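You operate a simulated robot arm through the tools that you are given. There is no shell and no other tool. Be economical: measure what you need, move in short steps, check, and stop when the job is done.

You run a simulated robot arm. Do the job below in one go: nothing can be reset, and whatever is moved stays where it is left.

## Task
Wind the pink spool empty, drop it in the grey shelf bin and slide its pointer to OUT.
Fine: wind onto the winder's bobbin and leave it there; lift the orange lever before the spool comes off; leave the dial as it is.

The check looks at the end state, three seconds after you hand in, the way a careful person would. Anything else that was tipped, shoved, dropped, spilled or broken makes it a failure.

## Robot
A 7-joint arm with a fingered hand on a trunk, on a base that drives. Base frame: it is fixed to the floor where the robot stands at the start and does not move with it; the origin is under the middle of the robot, x ahead of it, y to its left, z up. Units: m, rad, N and s.
With the tool pointing down near the work surface it reaches from about 0.1 to 0.68 m from the robot's upright axis, wherever it stands. Its first joint turns from -2.897 to 2.897 rad. Places, roughly: bobbin with yellow top (6x6x8 cm) [0.4, 0.3, 1.1]; inside of the grey shelf bin [0.4, -1, 0.4]; left peg of the winder [0.4, 0.5, 1]; orange ball lever [0.4, 0.4, 1.1]; white winder dial [0.3, 0.5, 0.9]. Payload 4 kg.
The TCP is the grasp point between the finger pads, 0.026 m short of the fingertips. In the tool frame z runs along the fingers and y along their closing line. The gripper opens to 0.132 m. The gripper's body begins 0.073 m behind the TCP. The gripper is a hand of 4 fingers: y runs from the thumb to the fingers, the wrist lies at [0, 0, -0.239] in the tool frame.
Orientation is that of the tool frame in the base frame, as a unit quaternion [x, y, z, w]. With the fingers straight down and closing along the base's y, the tool's x points along the base's -x, its y along +y and its z along -z.

## Interface
- The arm moves only by the tool move_arm. Its arguments are lists of equal length, an entry for each row: "angular": the turn, a rotation vector about the tool's x, y, z in rad, a list of three; "travel": the shift along the tool's x, y, z in m, a list of three. In form: {"angular": [[wx, wy, wz], ...], "travel": [[dx, dy, dz], ...]}. A call has 1 to 8 rows; each row is the pose to reach, as a shift and turn from the pose commanded when the call began, along the tool's axes at that moment. Rows are played at 5 a second. More than 0.05 m and 0.15 rad between two rows, and nothing of the call is played. A pose out of reach is approached as far as the arm can. The call stops where the force on the tool passes 40 N (or 10 N more than at its start, if that is more) or the arm is blocked; 0.2 s more then pass. In this call time passes only in rows, and 0.2 s behind the last. It gives the time, the measured TCP pose, the force on the tool (base axes), the opening and the grip force at its end, in the units of the frame above (readings bear some noise), with the torque about the TCP (base axes, N m) and any sound that the robot's microphone picked up.
- Cameras (640 x 400 px; columns grow to the right, rows downward): "scene" is now at [0.0268, 0.1479, 1.5689]; the picture's right is [-0.14, -0.99, 0.00], its down [-0.64, 0.09, -0.76] and it looks along [0.75, -0.11, -0.65] (base axes); focal length 254 px, centre (320, 200). "wrist" rides on the gripper at [0.068, 0.002, -0.097] in the tool frame; the picture's right is [-0.03, 1.00, 0.00], its down [-0.82, -0.02, -0.58] and it looks along [-0.58, -0.01, 0.82] (tool axes); focal length 270 px, centre (320, 200). There is no depth. A picture from a camera that has moved, and an enlarged one, comes with that camera's place and axes in the base frame and with its lens. The place of the scene camera against the robot may be out by one fixed shift of up to 0.012 m in any direction.
- snapshot(camera): a new picture of that camera. It takes no simulated time.
- lift_body(by): slides the trunk up (or, below 0, down) by that many m; the arm and the scene camera ride with it, the base frame stays. It gives what a move gives, with no picture.
- base_move(legs): drives the robot by 1 to 6 legs, each [ahead, turn to the left] in m and rad, along the robot's own axes; the way and the turn of a leg run together, so that a leg with both is an arc; at most 1.5 m and 3.142 rad a leg. The arm and the cameras ride along, it lands a little off, and it stops where it bumps. It gives what a move gives.
- move_fingers(finger1, finger2, finger3, thumb_bend): sets how far each is bent, from 0 (flat) to 1 (curled in); at 0.3 the hand is open as for a grip, at 0.7 the pads meet at the TCP. One left out holds its place. A second passes; each finger stops where it meets its share of the squeeze, and holds until it gets a number again. It is the only way to open and close the hand. It gives what a move gives, with no picture; readings hold the bend of each and the force on the fingers (four entries, about 0 where the hand has none), thumb and palm.
- turn_head(pan, tilt): turns the head with the scene camera to pan (to the left, within 2.705 rad either way) and tilt (down, from -0.506 to 1.204), counted from straight ahead of the robot. It gives what a move gives.
- zoom(camera, box): a new picture of the part [left, top, right, bottom] of that camera's present view, enlarged. It takes no simulated time.
- hand_in(): hands the job in; it is judged then, once.

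Work in short steps. Places have to be worked out from the pictures, the camera data and where the tool is seen: move nearer, look again, correct. Check each grasp and each placing, and mend what went wrong. You have 120 turns and 82 pictures in all, those below and enlarged ones among them. Open the gripper and draw the arm clear of the work before you hand the job in, unless the task says otherwise; then end with one line.

The tools are called as name(argument=value, ...) on one line, values as JSON. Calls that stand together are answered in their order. move_arm: Moves the arm, as the interface text tells. Its arguments: {"type":"object","properties":{"angular":{"type":"array","items":{"type":"array","items":{"type":"number"}}},"travel":{"type":"array","items":{"type":"array","items":{"type":"number"}}}},"required":["angular","travel"]} The other tools are called the same way: lift_body (by) slides the trunk up or down; move_fingers (finger1, finger2, finger3, thumb_bend) moves the fingers one by one; base_move (legs) drives the base; turn_head (pan, tilt) turns the head that bears the scene camera; snapshot (camera) takes a picture; zoom (camera, box) takes an enlarged picture of a part of a camera's view; hand_in () hands the job in.

At the start:

```text
time_s: 0.0
eef_pos: [0.3063, 0.2865, 1.15]
tool_rot: [0.0, 1.0, -0.001, 0.0]
force: [0.3, 0.1, -1.0]
wrist_torque: [0.02, -0.01, 0.03]
grip_width: 0.1319
grasp_force: 0.1
shape: jaw
bend: [0.3, 0.3, 0.3, 0.3]
finger forces: [0.0, 0.1, 0.0, 0.0, 0.1, 0.0]
trunk travel left (down, up): [-0.525, 0.065]
robot x, y, heading: [-0.0007, -0.0034, 0.002]
head pan, tilt: [-0.145, 0.707]
```

scene: 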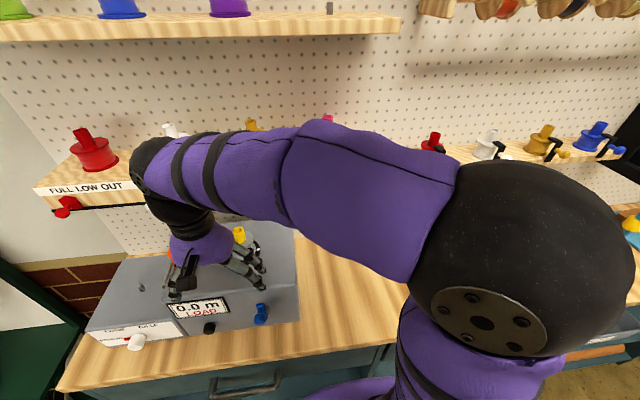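
wrist: 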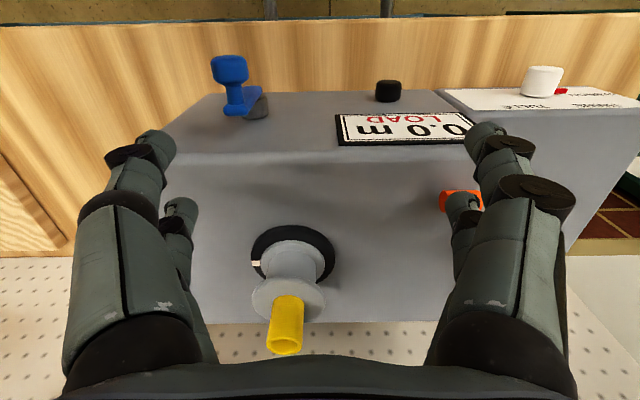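

The winder sits ahead-left, with the spool shelf behind it. I'll look at the shelf and the winder enlarged before moving anything.

zoom(camera="scene", box=[30, 90, 350, 290])

zoom(camera="scene", box=[80, 220, 320, 370])

turn_head(pan=-0.5, tilt=0.4)

snapshot(camera="scene")

```text
2.00 times, centred on (190, 190) of scene
camera zoom: at [0.0268, 0.1479, 1.5689], right [-0.14, -0.99, 0.0], down [-0.64, 0.09, -0.76], along [0.75, -0.11, -0.65], focal length 507 px, centre (580, 220)
```

zoom: 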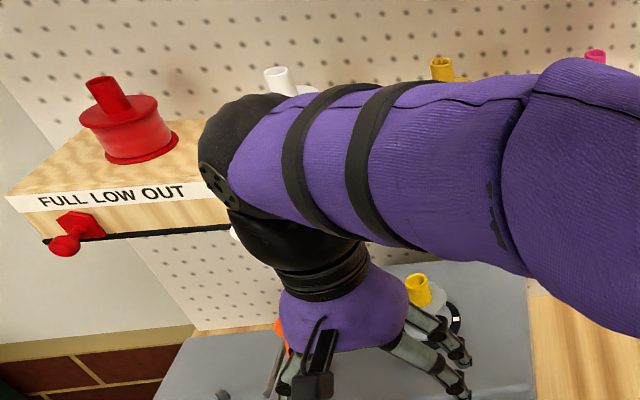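

```text
2.67 times, centred on (200, 295) of scene
camera zoom: at [0.0268, 0.1479, 1.5689], right [-0.14, -0.99, 0.0], down [-0.64, 0.09, -0.76], along [0.75, -0.11, -0.65], focal length 676 px, centre (640, -53)
```

zoom: 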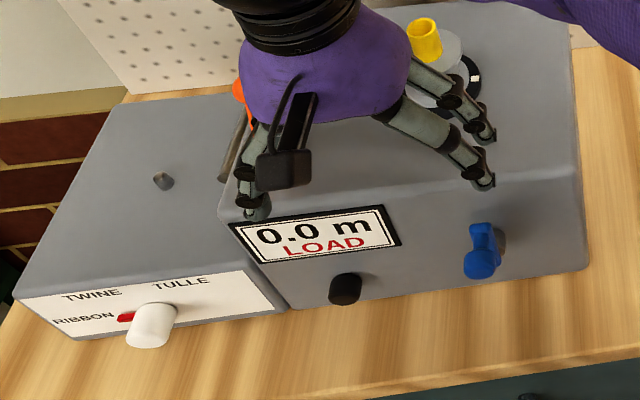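

```text
time_s: 0.8
eef_pos: [0.3062, 0.2867, 1.15]
tool_rot: [0.0, 1.0, 0.0, 0.0]
force: [-1.0, -0.8, -0.4]
wrist_torque: [-0.02, 0.0, 0.02]
grip_width: 0.1321
grasp_force: 0.1
shape: jaw
bend: [0.3, 0.3, 0.3, 0.3]
finger forces: [0.1, 0.1, 0.0, 0.0, 0.0, 0.0]
trunk travel left (down, up): [-0.525, 0.065]
robot x, y, heading: [-0.0002, -0.0029, -0.002]
head pan, tilt: [-0.499, 0.4]
```

```text
77 pictures are left
camera scene: at [0.0243, 0.1158, 1.5963], right [-0.48, -0.88, 0.0], down [-0.34, 0.19, -0.92], along [0.81, -0.44, -0.39], focal length 254 px, centre (320, 200)
```

scene: 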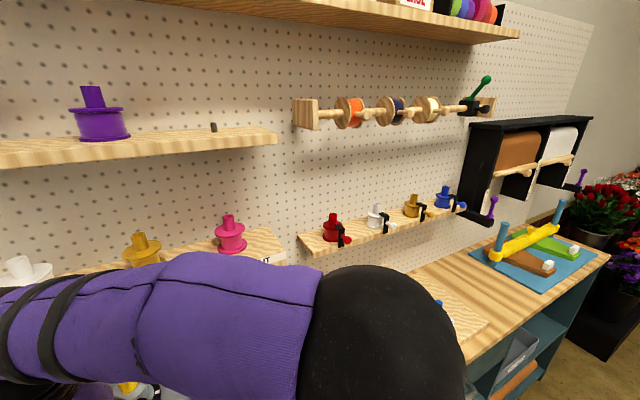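

The pink spool is the rightmost one on the lower left shelf. I raise the hand and swing it to the right so the head can see the winder and shelf.

move_arm(angular=[[0, 0, 0], [0, 0, 0], [0, 0, 0], [0, 0, 0], [0, 0, 0], [0, 0, 0], [0, 0, 0], [0, 0, 0]], travel=[[0, 0, -0.05], [0, 0, -0.1], [0, -0.045, -0.11], [0, -0.09, -0.12], [0, -0.135, -0.12], [0, -0.18, -0.12], [0, -0.225, -0.12], [0, -0.27, -0.12]])

move_arm(angular=[[0, 0, 0], [0, 0, 0], [0, 0, 0], [0, 0, 0], [0, 0, 0], [0, 0, 0], [0, 0, 0], [0, 0, 0]], travel=[[0, -0.045, 0], [0, -0.09, 0], [0, -0.135, 0], [0, -0.18, 0], [0, -0.225, 0], [0, -0.27, 0], [0, -0.315, 0], [0, -0.36, 0]])

turn_head(pan=0.4, tilt=0.6)

snapshot(camera="scene")

```text
time_s: 2.6
eef_pos: [0.3079, 0.0159, 1.2703]
tool_rot: [0.0, 1.0, -0.001, -0.001]
force: [0.5, 0.5, 0.1]
wrist_torque: [0.02, -0.01, -0.03]
grip_width: 0.132
grasp_force: 0.0
shape: jaw
bend: [0.3, 0.3, 0.3, 0.3]
finger forces: [0.1, 0.1, 0.0, 0.0, 0.1, 0.0]
trunk travel left (down, up): [-0.525, 0.065]
robot x, y, heading: [0.0006, -0.0028, 0.0]
head pan, tilt: [-0.499, 0.4]
```

```text
time_s: 4.4
eef_pos: [0.3059, -0.3452, 1.2695]
tool_rot: [0.001, 1.0, 0.001, 0.0]
force: [0.1, -0.1, -0.6]
wrist_torque: [0.0, -0.01, -0.01]
grip_width: 0.1316
grasp_force: 0.1
shape: jaw
bend: [0.3, 0.3, 0.3, 0.3]
finger forces: [0.0, 0.1, 0.1, 0.0, 0.1, 0.0]
trunk travel left (down, up): [-0.525, 0.065]
robot x, y, heading: [0.0008, -0.0041, -0.005]
head pan, tilt: [-0.499, 0.4]
```

```text
time_s: 5.6
eef_pos: [0.3054, -0.3437, 1.2711]
tool_rot: [0.0, 1.0, 0.0, -0.001]
force: [0.2, -0.1, -0.5]
wrist_torque: [0.0, 0.0, -0.02]
grip_width: 0.1317
grasp_force: 0.1
shape: jaw
bend: [0.3, 0.3, 0.3, 0.3]
finger forces: [0.1, 0.0, 0.0, 0.0, 0.0, 0.0]
trunk travel left (down, up): [-0.525, 0.065]
robot x, y, heading: [0.0014, 0.0004, -0.0]
head pan, tilt: [0.4, 0.6]
```

```text
76 pictures are left
camera scene: at [0.0245, 0.1942, 1.5782], right [0.39, -0.92, 0.0], down [-0.52, -0.22, -0.83], along [0.76, 0.32, -0.56], focal length 254 px, centre (320, 200)
```

scene: 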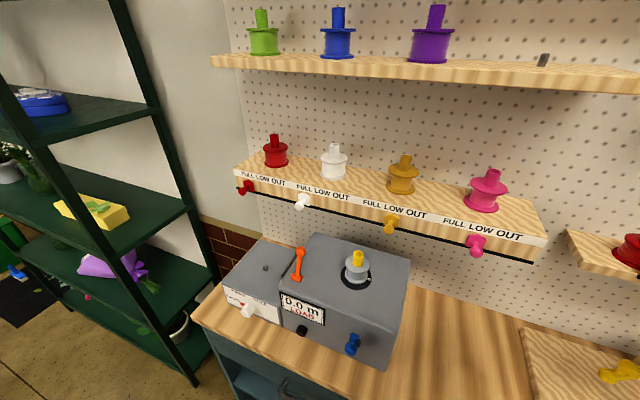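

Clear view. I zoom on the winder and on the pink spool with its pointer to read details.

zoom(camera="scene", box=[210, 220, 430, 370])

zoom(camera="scene", box=[370, 140, 560, 270])

```text
2.67 times, centred on (320, 295) of scene
camera zoom: at [0.0245, 0.1942, 1.5782], right [0.39, -0.92, 0.0], down [-0.52, -0.22, -0.83], along [0.76, 0.32, -0.56], focal length 676 px, centre (320, -53)
```

zoom: 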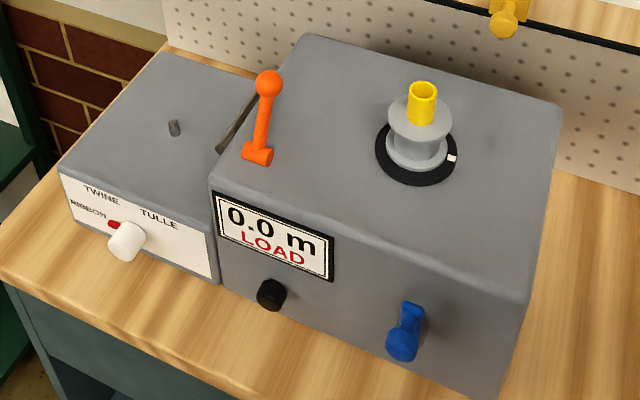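

```text
3.08 times, centred on (465, 205) of scene
camera zoom: at [0.0245, 0.1942, 1.5782], right [0.39, -0.92, 0.0], down [-0.52, -0.22, -0.83], along [0.76, 0.32, -0.56], focal length 780 px, centre (-126, 185)
```

zoom: 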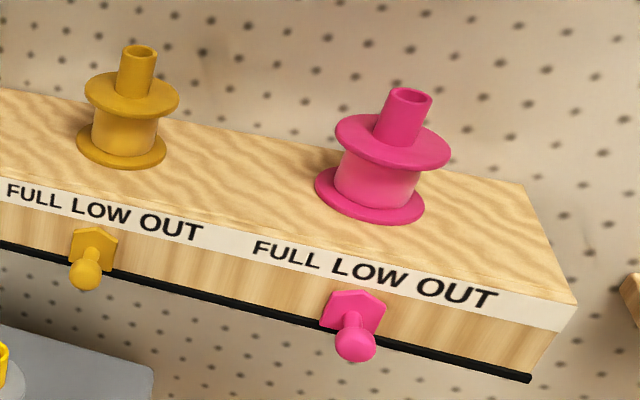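

Estimates: pink hub top (0.544, 0.058, 1.355), lower shelf top z≈1.28, an upper shelf above it at z≈1.52, so the approach must be horizontal-ish from the front. I look at the hand itself and toward the bin to the right.

turn_head(pan=-0.8, tilt=0.75)

snapshot(camera="scene")

snapshot(camera="wrist")

```text
time_s: 7.0
eef_pos: [0.3063, -0.3428, 1.2709]
tool_rot: [0.0, 1.0, 0.0, 0.001]
force: [0.3, 0.2, -0.3]
wrist_torque: [0.0, 0.0, 0.0]
grip_width: 0.132
grasp_force: 0.1
shape: jaw
bend: [0.3, 0.3, 0.3, 0.3]
finger forces: [0.0, 0.0, 0.0, 0.0, 0.0, 0.0]
trunk travel left (down, up): [-0.525, 0.065]
robot x, y, heading: [-0.001, 0.0002, -0.004]
head pan, tilt: [-0.799, 0.75]
```

```text
73 pictures are left
camera scene: at [0.0008, 0.1005, 1.5653], right [-0.72, -0.7, 0.0], down [-0.48, 0.49, -0.73], along [0.51, -0.52, -0.68], focal length 254 px, centre (320, 200)
```

scene: 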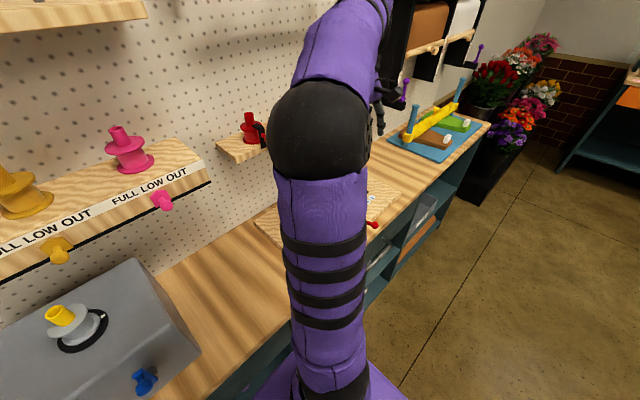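

```text
72 pictures are left
camera wrist: at [0.2369, -0.342, 1.3667], right [0.03, 1.0, 0.0], down [0.82, -0.02, 0.58], along [0.58, -0.01, -0.82], focal length 270 px, centre (320, 200)
```

wrist: 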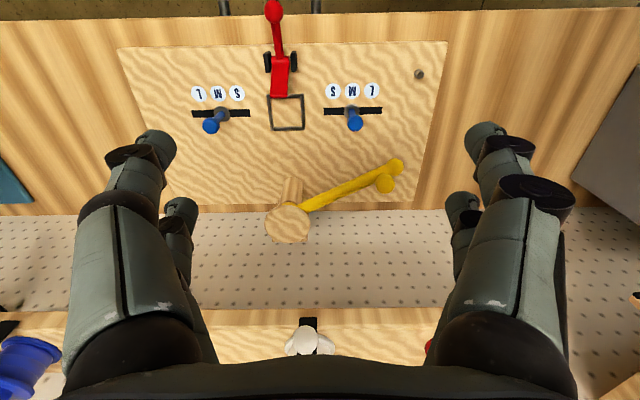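

The hand shows two digits per side about 4 cm apart along tool x. I set different bends to learn which digit is which.

move_fingers(finger1=0.0, finger2=0.45, finger3=0.65, thumb_bend=0.3)

snapshot(camera="wrist")

move_fingers(finger1=0.7, finger2=0.7, finger3=0.7, thumb_bend=0.7)

snapshot(camera="wrist")

```text
time_s: 8.0
eef_pos: [0.3058, -0.344, 1.2702]
tool_rot: [0.0, 1.0, 0.001, 0.0]
force: [-0.6, 0.2, 0.5]
wrist_torque: [0.01, -0.04, -0.05]
grip_width: 0.1633
grasp_force: 0.1
shape: fingers
bend: [0.0, 0.45, 0.65, 0.3]
finger forces: [0.0, 0.1, 0.1, 0.0, 0.0, 0.0]
trunk travel left (down, up): [-0.525, 0.065]
robot x, y, heading: [0.0053, -0.0002, 0.004]
head pan, tilt: [-0.799, 0.75]
```

```text
71 pictures are left
camera wrist: at [0.2369, -0.3423, 1.3667], right [0.03, 1.0, 0.0], down [0.82, -0.02, 0.58], along [0.58, -0.01, -0.82], focal length 270 px, centre (320, 200)
```

wrist: 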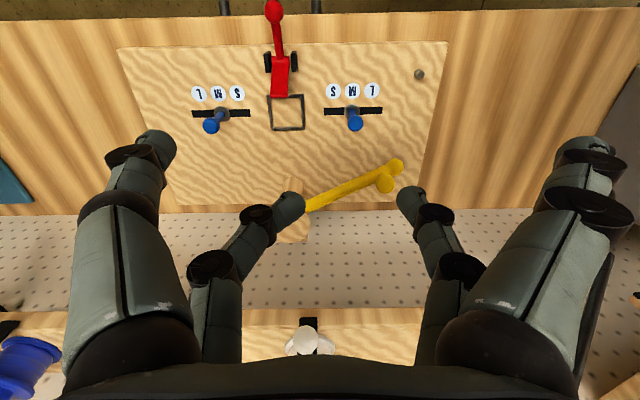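

```text
time_s: 9.0
eef_pos: [0.3063, -0.3428, 1.27]
tool_rot: [0.0, 1.0, 0.0, 0.001]
force: [0.3, 0.5, 0.0]
wrist_torque: [0.02, -0.01, -0.02]
grip_width: 0.0013
grasp_force: 0.1
shape: fingers
bend: [0.7, 0.7, 0.7, 0.7]
finger forces: [0.1, 0.0, 0.0, 0.1, 0.0, 0.0]
trunk travel left (down, up): [-0.525, 0.065]
robot x, y, heading: [-0.003, 0.0023, 0.003]
head pan, tilt: [-0.799, 0.75]
```

```text
70 pictures are left
camera wrist: at [0.2369, -0.3423, 1.3667], right [0.03, 1.0, 0.0], down [0.82, -0.02, 0.58], along [0.58, -0.01, -0.82], focal length 270 px, centre (320, 200)
```

wrist: 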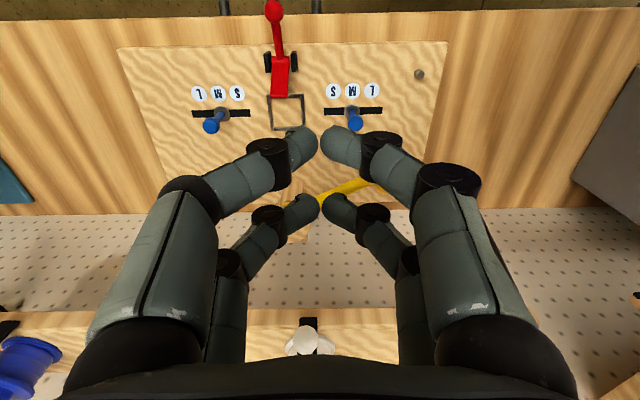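

Mapping: finger1 = +y near camera, finger2 = +y far, finger3 = −y far, thumb = −y near camera. I'll grip the pink stub with the far pair only (finger2/3), tool ~30° below horizontal. First open and move in front of the pink spool.

move_fingers(finger1=0.3, finger2=0.3, finger3=0.3, thumb_bend=0.3)

move_arm(angular=[[0, 0, 0], [0, 0, 0], [0, 0, 0], [0, 0, 0], [0, 0, 0], [0, 0, 0], [0, 0, 0], [0, 0, 0]], travel=[[0, 0.045, -0.01], [0, 0.09, -0.02], [0, 0.135, -0.03], [0, 0.18, -0.04], [0, 0.225, -0.05], [0, 0.27, -0.06], [0, 0.315, -0.07], [0, 0.36, -0.08]])

move_arm(angular=[[0, -0.149, 0], [0, -0.298, 0], [0, -0.447, 0], [0, -0.596, 0], [0, -0.745, 0], [0, -0.894, 0], [0, -1.043, 0]], travel=[[-0.015, 0.006, -0.005], [-0.03, 0.012, -0.01], [-0.045, 0.018, -0.015], [-0.06, 0.024, -0.02], [-0.075, 0.03, -0.025], [-0.09, 0.036, -0.03], [-0.1, 0.04, -0.035]])

turn_head(pan=-0.3, tilt=0.5)

snapshot(camera="scene")

snapshot(camera="wrist")

```text
time_s: 10.0
eef_pos: [0.3055, -0.3438, 1.2695]
tool_rot: [0.0, 1.0, 0.001, 0.0]
force: [0.9, 0.0, 1.1]
wrist_torque: [0.0, -0.01, 0.01]
grip_width: 0.1322
grasp_force: 0.1
shape: fingers
bend: [0.3, 0.3, 0.3, 0.3]
finger forces: [0.1, 0.0, 0.1, 0.0, 0.0, 0.0]
trunk travel left (down, up): [-0.525, 0.065]
robot x, y, heading: [0.0005, 0.0036, 0.001]
head pan, tilt: [-0.799, 0.75]
```

```text
time_s: 11.8
eef_pos: [0.3079, 0.016, 1.3507]
tool_rot: [0.001, 1.0, 0.0, 0.0]
force: [-0.2, 0.9, -0.4]
wrist_torque: [0.03, -0.03, 0.0]
grip_width: 0.1325
grasp_force: 0.1
shape: fingers
bend: [0.3, 0.3, 0.3, 0.3]
finger forces: [0.1, 0.0, 0.0, 0.0, 0.0, 0.0]
trunk travel left (down, up): [-0.525, 0.065]
robot x, y, heading: [-0.0003, 0.0001, -0.001]
head pan, tilt: [-0.799, 0.75]
```

```text
time_s: 13.4
eef_pos: [0.4065, 0.0558, 1.3845]
tool_rot: [0.001, 0.866, -0.001, 0.5]
force: [-0.2, 0.6, -0.7]
wrist_torque: [0.0, -0.03, 0.0]
grip_width: 0.1328
grasp_force: 0.0
shape: fingers
bend: [0.3, 0.3, 0.3, 0.3]
finger forces: [0.0, 0.1, 0.0, 0.0, 0.0, 0.1]
trunk travel left (down, up): [-0.525, 0.065]
robot x, y, heading: [-0.0047, 0.0007, -0.004]
head pan, tilt: [-0.799, 0.75]
```

```text
time_s: 14.4
eef_pos: [0.4065, 0.0558, 1.3851]
tool_rot: [0.0, 0.868, 0.0, 0.497]
force: [-0.1, -0.6, -0.3]
wrist_torque: [0.0, -0.04, -0.04]
grip_width: 0.1328
grasp_force: 0.1
shape: fingers
bend: [0.3, 0.3, 0.3, 0.3]
finger forces: [0.0, 0.1, 0.0, 0.1, 0.0, 0.0]
trunk travel left (down, up): [-0.525, 0.065]
robot x, y, heading: [-0.001, -0.0015, 0.003]
head pan, tilt: [-0.3, 0.499]
```

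```text
69 pictures are left
camera scene: at [0.0298, 0.133, 1.5872], right [-0.3, -0.95, 0.0], down [-0.46, 0.14, -0.88], along [0.84, -0.26, -0.48], focal length 254 px, centre (320, 200)
```

scene: 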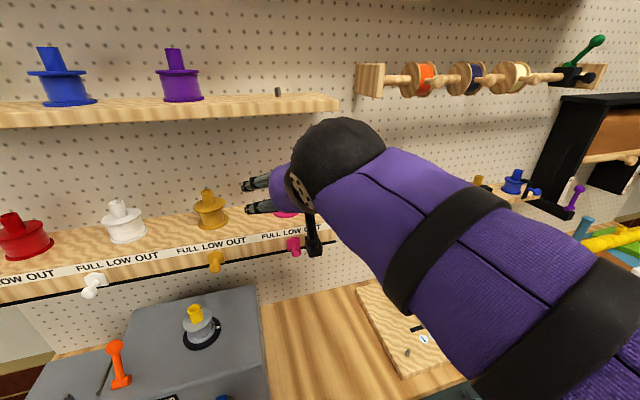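

```text
68 pictures are left
camera wrist: at [0.2874, 0.0576, 1.374], right [0.01, 1.0, 0.02], down [-0.09, -0.02, 1.0], along [1.0, -0.02, 0.09], focal length 270 px, centre (320, 200)
```

wrist: 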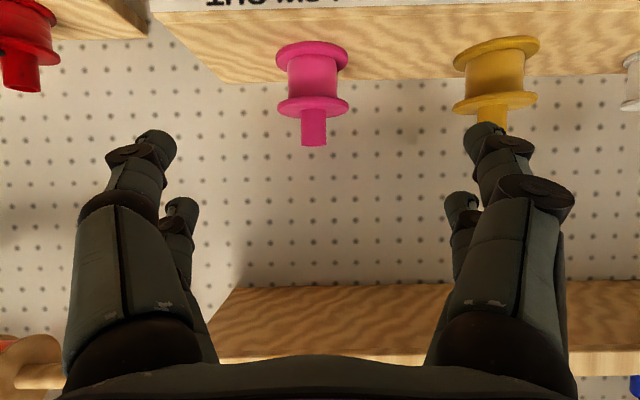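

Wrist view puts the pink stub axis at about y≈0.047, top z≈1.345, upper flange z≈1.308. I advance part-way and look again.

move_arm(angular=[[0, 0, 0], [0, 0, 0]], travel=[[0.004, -0.005, 0.043], [0.0083, -0.009, 0.0856]])

snapshot(camera="wrist")

```text
time_s: 15.0
eef_pos: [0.4774, 0.048, 1.3337]
tool_rot: [0.0, 0.868, 0.0, 0.497]
force: [-1.2, 0.3, -0.2]
wrist_torque: [0.02, 0.01, 0.02]
grip_width: 0.1329
grasp_force: 0.0
shape: fingers
bend: [0.3, 0.3, 0.3, 0.3]
finger forces: [0.0, 0.0, 0.0, 0.1, 0.0, 0.0]
trunk travel left (down, up): [-0.525, 0.065]
robot x, y, heading: [0.0023, 0.0009, 0.002]
head pan, tilt: [-0.3, 0.499]
```

```text
67 pictures are left
camera wrist: at [0.359, 0.049, 1.3236], right [0.01, 1.0, 0.02], down [-0.09, -0.02, 1.0], along [1.0, -0.01, 0.09], focal length 270 px, centre (320, 200)
```

wrist: 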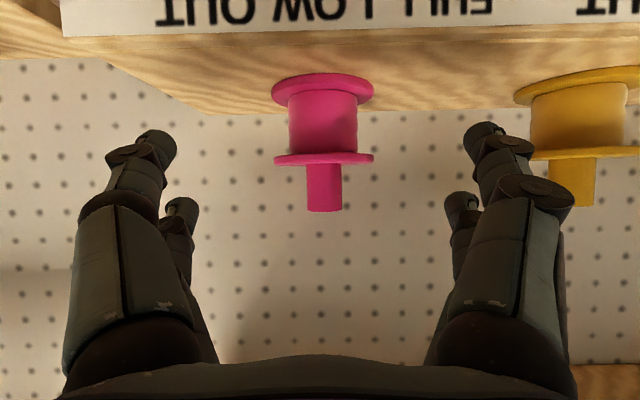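

Stub axis ≈ (0.54, 0.050), top 1.346, flange top ≈1.316. I move in so the far finger pair straddles the stub above the flange.

move_arm(angular=[[0, 0, 0], [0, 0, 0]], travel=[[-0.011, 0.001, 0.027], [-0.0216, 0.002, 0.0534]])

snapshot(camera="wrist")

zoom(camera="scene", box=[200, 120, 392, 240])

```text
time_s: 15.6
eef_pos: [0.5351, 0.0493, 1.3264]
tool_rot: [0.0, 0.867, 0.0, 0.498]
force: [-0.3, 0.6, -0.2]
wrist_torque: [0.0, -0.03, 0.0]
grip_width: 0.1327
grasp_force: 0.1
shape: fingers
bend: [0.3, 0.3, 0.3, 0.3]
finger forces: [0.0, 0.1, 0.1, 0.1, 0.0, 0.0]
trunk travel left (down, up): [-0.525, 0.065]
robot x, y, heading: [0.0021, 0.0012, -0.002]
head pan, tilt: [-0.3, 0.499]
```

```text
66 pictures are left
camera wrist: at [0.4159, 0.0507, 1.315], right [0.01, 1.0, 0.02], down [-0.09, -0.02, 1.0], along [1.0, -0.02, 0.09], focal length 270 px, centre (320, 200)
```

wrist: 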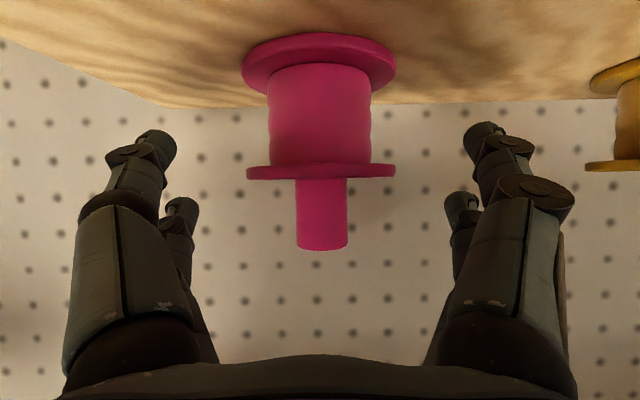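

```text
3.33 times, centred on (296, 180) of scene
camera zoom: at [0.0305, 0.1332, 1.5871], right [-0.3, -0.96, 0.0], down [-0.46, 0.14, -0.88], along [0.84, -0.26, -0.48], focal length 845 px, centre (400, 267)
```

zoom: 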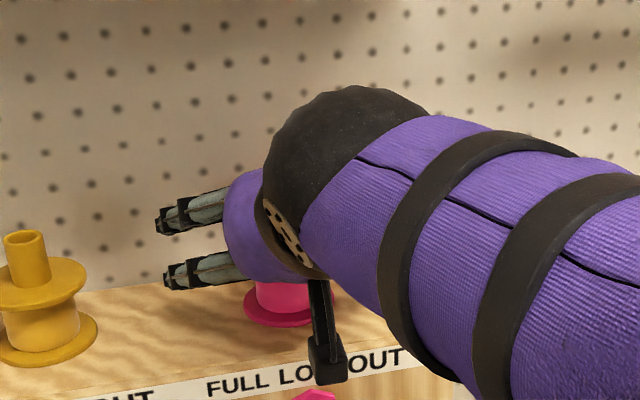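

Stub is centred between the far pair at their closing height (v≈208), flange is clear below. I close finger2 and finger3 only.

move_fingers(finger2=0.75, finger3=0.75)

snapshot(camera="wrist")

```text
time_s: 16.6
eef_pos: [0.5348, 0.0488, 1.3253]
tool_rot: [0.001, 0.868, 0.0, 0.497]
force: [0.8, 0.0, -0.3]
wrist_torque: [-0.01, -0.01, 0.0]
grip_width: 0.1327
grasp_force: 0.0
shape: fingers
bend: [0.3, 0.73, 0.73, 0.3]
finger forces: [0.0, 0.0, 0.0, 0.1, 0.1, 0.0]
trunk travel left (down, up): [-0.525, 0.065]
robot x, y, heading: [-0.0017, -0.0025, 0.001]
head pan, tilt: [-0.3, 0.499]
```

```text
64 pictures are left
camera wrist: at [0.4151, 0.0507, 1.3154], right [0.01, 1.0, 0.02], down [-0.09, -0.02, 1.0], along [1.0, -0.02, 0.09], focal length 270 px, centre (320, 200)
```

wrist: 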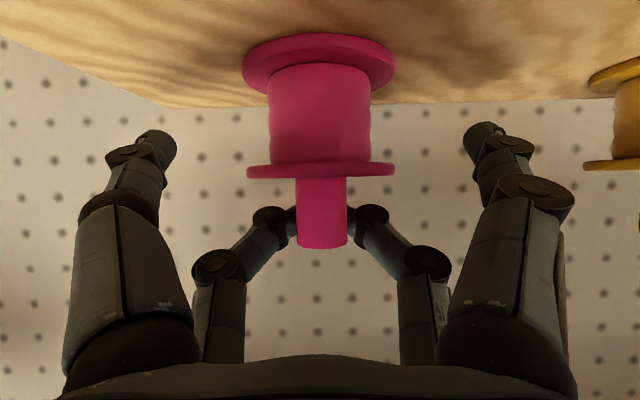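

The pair closed behind the stub (bend 0.73, no force), so the hand is too deep. I reopen, back off ~1.8 cm in x, and close again.

move_fingers(finger2=0.3, finger3=0.3)

move_arm(angular=[[0, 0, 0]], travel=[[0.009, 0, -0.0156]])

move_fingers(finger2=0.75, finger3=0.75)

snapshot(camera="wrist")

```text
time_s: 17.6
eef_pos: [0.535, 0.0485, 1.3253]
tool_rot: [0.0, 0.867, 0.0, 0.498]
force: [-0.2, -0.6, -0.6]
wrist_torque: [0.02, -0.03, -0.01]
grip_width: 0.1324
grasp_force: 0.1
shape: fingers
bend: [0.3, 0.3, 0.3, 0.3]
finger forces: [0.0, 0.1, 0.1, 0.0, 0.1, 0.1]
trunk travel left (down, up): [-0.525, 0.065]
robot x, y, heading: [0.0041, -0.0023, 0.001]
head pan, tilt: [-0.3, 0.499]
```

```text
time_s: 18.0
eef_pos: [0.5154, 0.049, 1.3253]
tool_rot: [0.0, 0.867, 0.0, 0.498]
force: [0.2, 0.4, -0.7]
wrist_torque: [-0.02, -0.03, -0.02]
grip_width: 0.1327
grasp_force: 0.0
shape: fingers
bend: [0.3, 0.3, 0.3, 0.3]
finger forces: [0.0, 0.0, 0.0, 0.1, 0.0, 0.0]
trunk travel left (down, up): [-0.525, 0.065]
robot x, y, heading: [0.0008, 0.0005, 0.001]
head pan, tilt: [-0.3, 0.499]
```

```text
time_s: 19.0
eef_pos: [0.5161, 0.0494, 1.3265]
tool_rot: [0.0, 0.867, 0.0, 0.498]
force: [0.1, 0.5, 0.6]
wrist_torque: [0.02, 0.06, 0.0]
grip_width: 0.1326
grasp_force: 0.1
shape: fingers
bend: [0.3, 0.73, 0.73, 0.3]
finger forces: [0.0, 0.0, 0.0, 0.1, 0.0, 0.0]
trunk travel left (down, up): [-0.525, 0.065]
robot x, y, heading: [0.0021, -0.0002, -0.001]
head pan, tilt: [-0.3, 0.499]
```

```text
63 pictures are left
camera wrist: at [0.3969, 0.0507, 1.3155], right [0.01, 1.0, 0.02], down [-0.09, -0.02, 1.0], along [1.0, -0.02, 0.09], focal length 270 px, centre (320, 200)
```

wrist: 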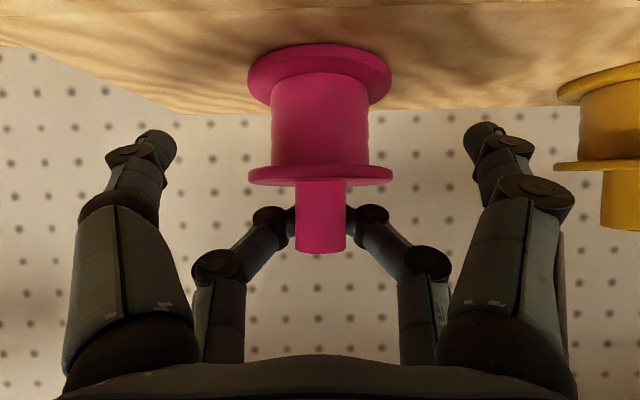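

The closing tips swept behind the stub and nudged the spool forward (~1.3 cm); it stands free on the shelf. I reopen, back off another 2 cm, and close again.

move_fingers(finger2=0.3, finger3=0.3)

snapshot(camera="wrist")

move_arm(angular=[[0, 0, 0]], travel=[[0.01, 0, -0.0173]])

move_fingers(finger2=0.6, finger3=0.6)

snapshot(camera="wrist")

```text
time_s: 20.0
eef_pos: [0.5145, 0.0498, 1.326]
tool_rot: [0.001, 0.867, -0.001, 0.497]
force: [0.7, -0.4, 1.1]
wrist_torque: [0.02, -0.01, 0.01]
grip_width: 0.1325
grasp_force: 0.1
shape: fingers
bend: [0.3, 0.3, 0.3, 0.3]
finger forces: [0.1, 0.0, 0.0, 0.0, 0.0, 0.1]
trunk travel left (down, up): [-0.525, 0.065]
robot x, y, heading: [-0.0014, -0.0003, -0.0]
head pan, tilt: [-0.3, 0.499]
```

```text
62 pictures are left
camera wrist: at [0.3968, 0.0507, 1.3155], right [0.01, 1.0, 0.02], down [-0.09, -0.02, 1.0], along [1.0, -0.02, 0.09], focal length 270 px, centre (320, 200)
```

wrist: 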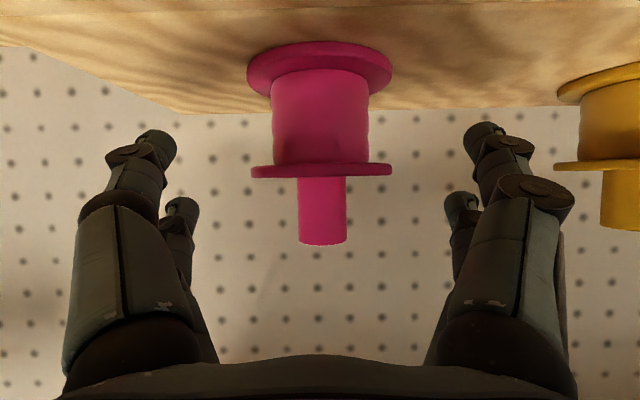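

```text
time_s: 20.4
eef_pos: [0.4956, 0.0489, 1.3264]
tool_rot: [0.0, 0.867, 0.0, 0.498]
force: [0.3, 1.5, -0.3]
wrist_torque: [0.01, -0.02, 0.01]
grip_width: 0.1325
grasp_force: 0.0
shape: fingers
bend: [0.3, 0.3, 0.3, 0.3]
finger forces: [0.0, 0.0, 0.0, 0.0, 0.0, 0.0]
trunk travel left (down, up): [-0.525, 0.065]
robot x, y, heading: [-0.0003, 0.0005, 0.0]
head pan, tilt: [-0.3, 0.499]
```

```text
time_s: 21.4
eef_pos: [0.4968, 0.0499, 1.3263]
tool_rot: [0.001, 0.867, -0.001, 0.498]
force: [-0.4, -0.1, 0.7]
wrist_torque: [0.01, -0.03, 0.0]
grip_width: 0.1323
grasp_force: 0.1
shape: fingers
bend: [0.3, 0.6, 0.6, 0.3]
finger forces: [0.0, 0.0, 0.0, 0.1, 0.0, 0.0]
trunk travel left (down, up): [-0.525, 0.065]
robot x, y, heading: [0.0035, 0.0011, -0.002]
head pan, tilt: [-0.3, 0.499]
```

```text
61 pictures are left
camera wrist: at [0.3771, 0.0505, 1.3154], right [0.01, 1.0, 0.02], down [-0.09, -0.02, 1.0], along [1.0, -0.02, 0.09], focal length 270 px, centre (320, 200)
```

wrist: 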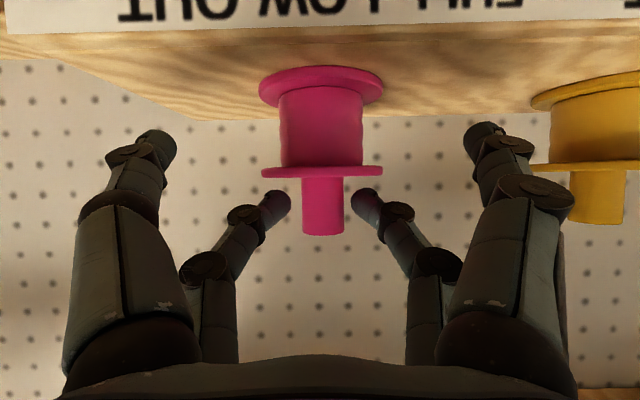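

Now the stub is at roughly x≈0.53 with the tips on either side. I close further and watch the force.

move_fingers(finger2=0.75, finger3=0.75)

snapshot(camera="wrist")

```text
time_s: 22.4
eef_pos: [0.496, 0.0487, 1.3262]
tool_rot: [0.001, 0.867, 0.0, 0.498]
force: [1.5, 1.1, 0.2]
wrist_torque: [0.0, 0.0, 0.02]
grip_width: 0.1327
grasp_force: 8.5
shape: fingers
bend: [0.3, 0.67, 0.68, 0.3]
finger forces: [0.0, 8.5, 8.2, 0.1, 0.0, 0.0]
trunk travel left (down, up): [-0.525, 0.065]
robot x, y, heading: [-0.0009, 0.0012, -0.0]
head pan, tilt: [-0.3, 0.499]
```

```text
60 pictures are left
camera wrist: at [0.3772, 0.0505, 1.3153], right [0.01, 1.0, 0.02], down [-0.09, -0.02, 1.0], along [1.0, -0.02, 0.09], focal length 270 px, centre (320, 200)
```

wrist: 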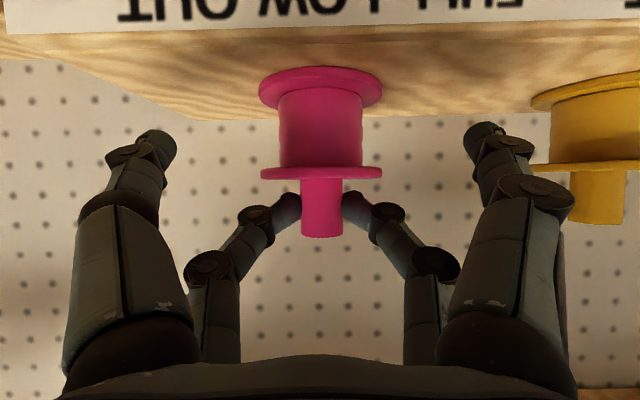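

Gripped with ~8.5 N per side at the fingertips. I lift straight up 5 cm and check that it hangs securely.

move_arm(angular=[[0, 0, 0], [0, 0, 0], [0, 0, 0]], travel=[[-0.0087, 0, -0.005], [-0.026, 0, -0.015], [-0.0433, 0, -0.025]])

snapshot(camera="wrist")

```text
time_s: 23.2
eef_pos: [0.4959, 0.0481, 1.3773]
tool_rot: [0.0, 0.867, 0.0, 0.498]
force: [0.2, 0.0, 0.2]
wrist_torque: [-0.01, 0.05, -0.03]
grip_width: 0.1324
grasp_force: 8.3
shape: fingers
bend: [0.3, 0.67, 0.69, 0.3]
finger forces: [0.0, 8.4, 8.4, 0.0, 0.1, 0.0]
trunk travel left (down, up): [-0.525, 0.065]
robot x, y, heading: [0.0015, -0.0037, 0.001]
head pan, tilt: [-0.3, 0.499]
```

```text
59 pictures are left
camera wrist: at [0.3768, 0.0506, 1.3661], right [0.01, 1.0, 0.02], down [-0.09, -0.02, 1.0], along [1.0, -0.02, 0.09], focal length 270 px, centre (320, 200)
```

wrist: 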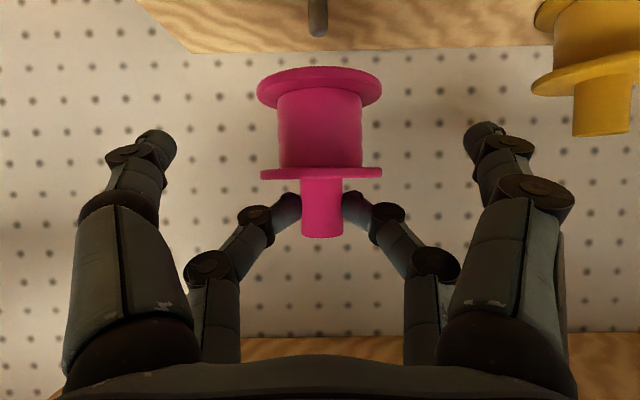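

Spool is held and came off its shelf peg. I retreat from the shelf, then carry it left toward the winder at safe height.

move_arm(angular=[[0, 0, 0], [0, 0, 0], [0, 0, 0]], travel=[[0.0233, 0, -0.0404], [0.0467, 0, -0.0809], [0.07, 0, -0.1213]])

move_arm(angular=[[0, 0, 0], [0, 0, 0], [0, 0, 0], [0, 0, 0], [0, 0, 0], [0, 0, 0], [0, 0, 0], [0, 0, 0]], travel=[[0, 0.045, 0], [0, 0.09, 0], [0, 0.135, 0], [0, 0.18, 0], [0, 0.225, 0], [0, 0.27, 0], [0, 0.315, 0], [0, 0.36, 0]])

turn_head(pan=0.5, tilt=0.75)

snapshot(camera="scene")

```text
time_s: 24.0
eef_pos: [0.3639, 0.0524, 1.3681]
tool_rot: [0.0, 0.873, -0.003, 0.488]
force: [0.7, -0.5, -2.1]
wrist_torque: [-0.04, 0.04, 0.02]
grip_width: 0.1327
grasp_force: 8.8
shape: fingers
bend: [0.3, 0.68, 0.69, 0.3]
finger forces: [0.0, 8.5, 8.4, 0.0, 0.0, 0.0]
trunk travel left (down, up): [-0.525, 0.065]
robot x, y, heading: [0.0007, -0.0013, -0.001]
head pan, tilt: [-0.3, 0.499]
```

```text
time_s: 25.8
eef_pos: [0.353, 0.4109, 1.3783]
tool_rot: [0.002, 0.866, 0.0, 0.499]
force: [-1.7, 0.2, -0.7]
wrist_torque: [-0.01, -0.06, -0.04]
grip_width: 0.1331
grasp_force: 7.6
shape: fingers
bend: [0.3, 0.69, 0.7, 0.3]
finger forces: [0.1, 7.7, 7.7, 0.1, 0.1, 0.0]
trunk travel left (down, up): [-0.525, 0.065]
robot x, y, heading: [-0.0001, -0.0004, -0.001]
head pan, tilt: [-0.3, 0.499]
```

```text
time_s: 26.9
eef_pos: [0.3576, 0.4083, 1.3778]
tool_rot: [0.001, 0.867, 0.0, 0.498]
force: [-0.2, 0.5, -1.4]
wrist_torque: [0.0, 0.0, -0.02]
grip_width: 0.1329
grasp_force: 8.0
shape: fingers
bend: [0.3, 0.69, 0.7, 0.3]
finger forces: [0.0, 7.8, 7.8, 0.0, 0.0, 0.0]
trunk travel left (down, up): [-0.525, 0.065]
robot x, y, heading: [0.0006, -0.0006, -0.001]
head pan, tilt: [0.499, 0.75]
```

```text
58 pictures are left
camera scene: at [0.0158, 0.1997, 1.5653], right [0.48, -0.88, 0.0], down [-0.6, -0.33, -0.73], along [0.64, 0.35, -0.68], focal length 254 px, centre (320, 200)
```

scene: 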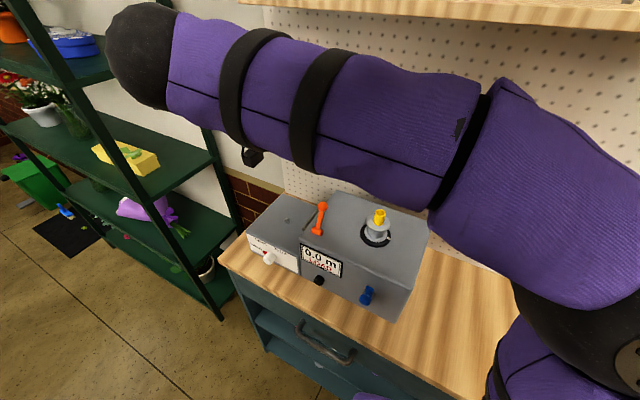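

The grip bend crept slightly; I check the held spool with the wrist camera and zoom on the winder.

snapshot(camera="wrist")

zoom(camera="scene", box=[235, 185, 443, 315])

```text
57 pictures are left
camera wrist: at [0.2385, 0.4093, 1.367], right [0.02, 1.0, 0.02], down [-0.09, -0.02, 1.0], along [1.0, -0.02, 0.09], focal length 270 px, centre (320, 200)
```

wrist: 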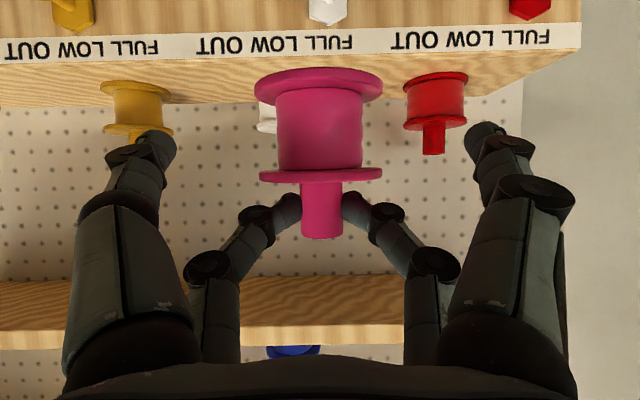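

```text
3.08 times, centred on (339, 250) of scene
camera zoom: at [0.0158, 0.1997, 1.5653], right [0.48, -0.88, 0.0], down [-0.6, -0.33, -0.73], along [0.64, 0.35, -0.68], focal length 780 px, centre (262, 46)
```

zoom: 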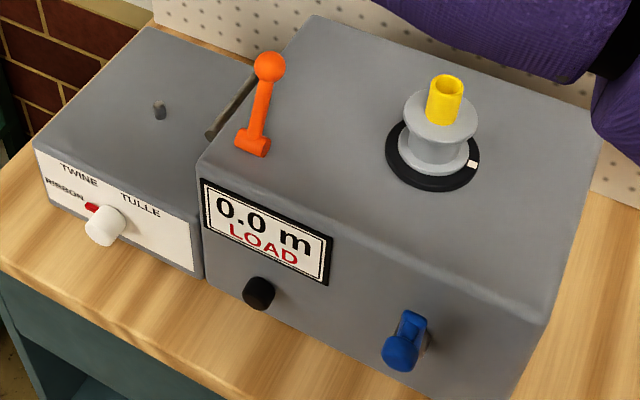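

The spool hangs upright. I shift left to y≈0.54 (over the peg area) and then lower the trunk 0.2 m, which also gives a second viewpoint for triangulating the peg.

move_arm(angular=[[0, 0, 0], [0, 0, 0], [0, 0, 0]], travel=[[0, 0.045, 0], [0, 0.09, 0], [0, 0.13, 0]])

lift_body(by=-0.2)

snapshot(camera="scene")

snapshot(camera="wrist")

```text
time_s: 27.7
eef_pos: [0.3565, 0.5389, 1.376]
tool_rot: [-0.001, 0.867, -0.001, 0.499]
force: [0.5, -0.3, -1.0]
wrist_torque: [0.01, 0.0, -0.03]
grip_width: 0.1328
grasp_force: 7.2
shape: fingers
bend: [0.3, 0.69, 0.7, 0.3]
finger forces: [0.1, 7.8, 7.7, 0.0, 0.0, 0.0]
trunk travel left (down, up): [-0.525, 0.065]
robot x, y, heading: [-0.0018, 0.0003, -0.004]
head pan, tilt: [0.499, 0.75]
```

```text
time_s: 29.9
eef_pos: [0.3576, 0.5391, 1.1766]
tool_rot: [0.0, 0.866, 0.0, 0.5]
force: [-1.2, -0.6, -0.6]
wrist_torque: [-0.03, 0.04, 0.01]
grip_width: 0.133
grasp_force: 8.1
shape: fingers
bend: [0.3, 0.69, 0.7, 0.3]
finger forces: [0.0, 7.8, 7.7, 0.0, 0.0, 0.0]
trunk travel left (down, up): [-0.325, 0.265]
robot x, y, heading: [-0.0033, 0.0014, -0.003]
head pan, tilt: [0.499, 0.75]
```

```text
55 pictures are left
camera scene: at [0.0157, 0.1998, 1.3653], right [0.48, -0.88, 0.0], down [-0.6, -0.33, -0.73], along [0.64, 0.35, -0.68], focal length 254 px, centre (320, 200)
```

scene: 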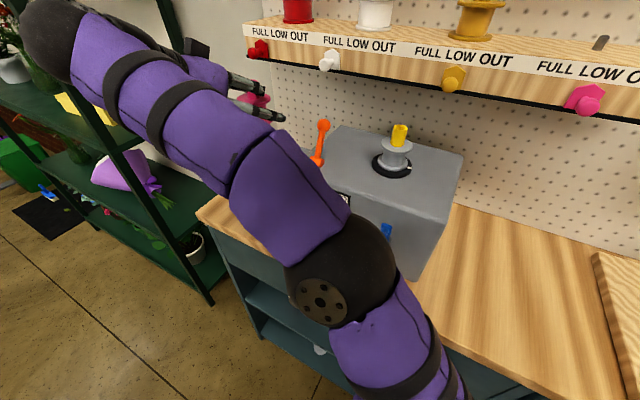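

```text
54 pictures are left
camera wrist: at [0.2377, 0.5402, 1.166], right [0.01, 1.0, 0.02], down [-0.09, -0.02, 1.0], along [1.0, -0.02, 0.09], focal length 270 px, centre (320, 200)
```

wrist: 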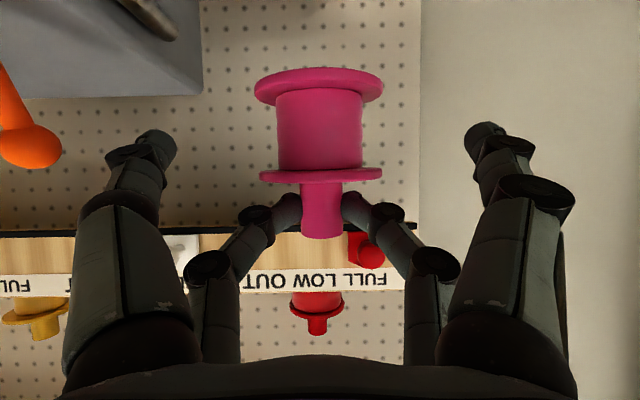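

Triangulation now gives lever ball (0.385, 0.39, 1.15), bobbin top (0.418, 0.268, 1.16). The peg is just out of the wrist view; I back up 5 cm to see it under the spool.

move_arm(angular=[[0, 0, 0], [0, 0, 0]], travel=[[0.0125, 0, -0.0217], [0.025, 0, -0.0433]])

snapshot(camera="wrist")

```text
time_s: 30.5
eef_pos: [0.3067, 0.5389, 1.1759]
tool_rot: [0.001, 0.867, 0.0, 0.498]
force: [-0.1, -0.2, -0.9]
wrist_torque: [0.01, 0.01, 0.02]
grip_width: 0.1331
grasp_force: 8.0
shape: fingers
bend: [0.3, 0.69, 0.7, 0.3]
finger forces: [0.0, 7.9, 7.8, 0.0, 0.0, 0.1]
trunk travel left (down, up): [-0.325, 0.265]
robot x, y, heading: [-0.0014, 0.0007, -0.002]
head pan, tilt: [0.499, 0.75]
```

```text
53 pictures are left
camera wrist: at [0.1873, 0.5407, 1.1663], right [0.01, 1.0, 0.02], down [-0.09, -0.02, 1.0], along [1.0, -0.01, 0.09], focal length 270 px, centre (320, 200)
```

wrist: 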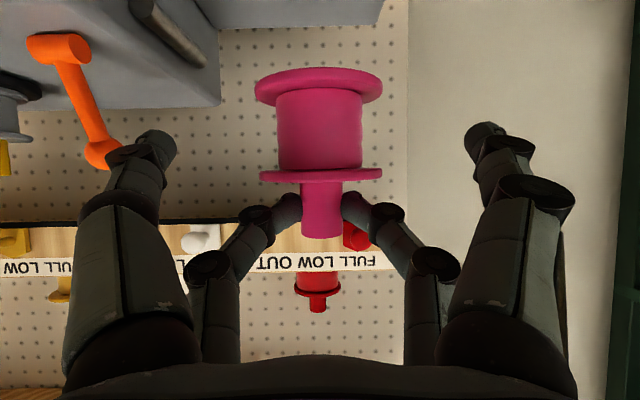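

Still just out of view; small box top seems ≈0.98–1.0. I lower 5 cm (spool bottom → ~1.056) and look again.

move_arm(angular=[[0, 0, 0], [0, 0, 0]], travel=[[0.0217, 0, 0.0125], [0.0433, 0, 0.025]])

snapshot(camera="wrist")

```text
time_s: 31.1
eef_pos: [0.3066, 0.5395, 1.1274]
tool_rot: [0.002, 0.867, -0.001, 0.498]
force: [0.1, -0.6, -1.0]
wrist_torque: [0.04, 0.0, 0.0]
grip_width: 0.1329
grasp_force: 7.5
shape: fingers
bend: [0.3, 0.69, 0.7, 0.3]
finger forces: [0.1, 8.0, 7.9, 0.0, 0.1, 0.1]
trunk travel left (down, up): [-0.325, 0.265]
robot x, y, heading: [0.0009, -0.0039, -0.0]
head pan, tilt: [0.499, 0.75]
```

```text
52 pictures are left
camera wrist: at [0.1874, 0.5405, 1.116], right [0.01, 1.0, 0.02], down [-0.09, -0.02, 1.0], along [1.0, -0.02, 0.09], focal length 270 px, centre (320, 200)
```

wrist: 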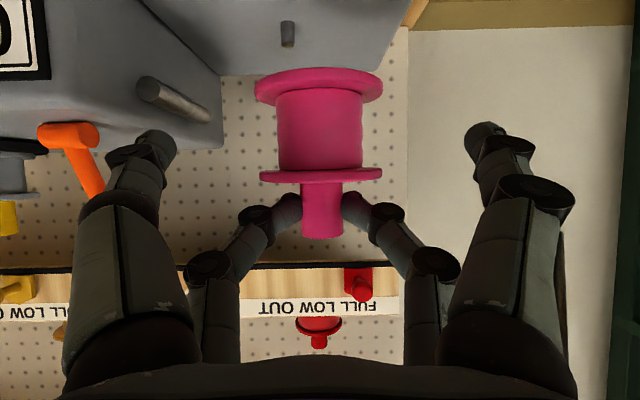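

Wrist view locates the peg tip near (0.42, 0.512, 1.008) and the big box's left wall at y≈0.413, so the open thumb would be tight. I curl the thumb a bit to 0.42, shift right 2.6 cm and forward 4 cm.

move_fingers(thumb_bend=0.42)

move_arm(angular=[[0, 0, 0], [0, 0, 0]], travel=[[-0.01, -0.013, 0.0173], [-0.02, -0.0265, 0.0346]])

snapshot(camera="wrist")

```text
time_s: 32.1
eef_pos: [0.3055, 0.54, 1.1265]
tool_rot: [0.0, 0.868, 0.0, 0.497]
force: [-0.3, 0.6, -1.1]
wrist_torque: [0.02, 0.01, -0.01]
grip_width: 0.1135
grasp_force: 8.0
shape: fingers
bend: [0.3, 0.69, 0.7, 0.42]
finger forces: [0.0, 7.9, 7.8, 0.1, 0.1, 0.1]
trunk travel left (down, up): [-0.325, 0.265]
robot x, y, heading: [-0.0032, -0.0012, -0.004]
head pan, tilt: [0.499, 0.75]
```

```text
time_s: 32.7
eef_pos: [0.3462, 0.5121, 1.1263]
tool_rot: [0.001, 0.867, -0.001, 0.498]
force: [0.1, -0.6, -1.3]
wrist_torque: [-0.02, 0.02, -0.02]
grip_width: 0.1134
grasp_force: 8.0
shape: fingers
bend: [0.3, 0.69, 0.7, 0.42]
finger forces: [0.0, 7.9, 7.9, 0.0, 0.0, 0.0]
trunk travel left (down, up): [-0.325, 0.265]
robot x, y, heading: [-0.0001, -0.0019, 0.001]
head pan, tilt: [0.499, 0.75]
```

```text
51 pictures are left
camera wrist: at [0.2274, 0.5137, 1.1161], right [0.01, 1.0, 0.02], down [-0.09, -0.02, 1.0], along [1.0, -0.02, 0.09], focal length 270 px, centre (320, 200)
```

wrist: 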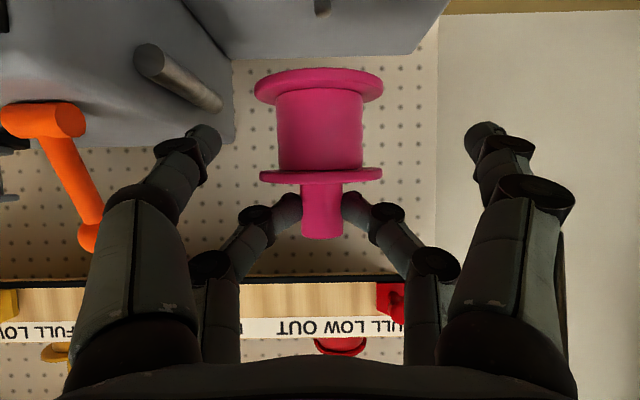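

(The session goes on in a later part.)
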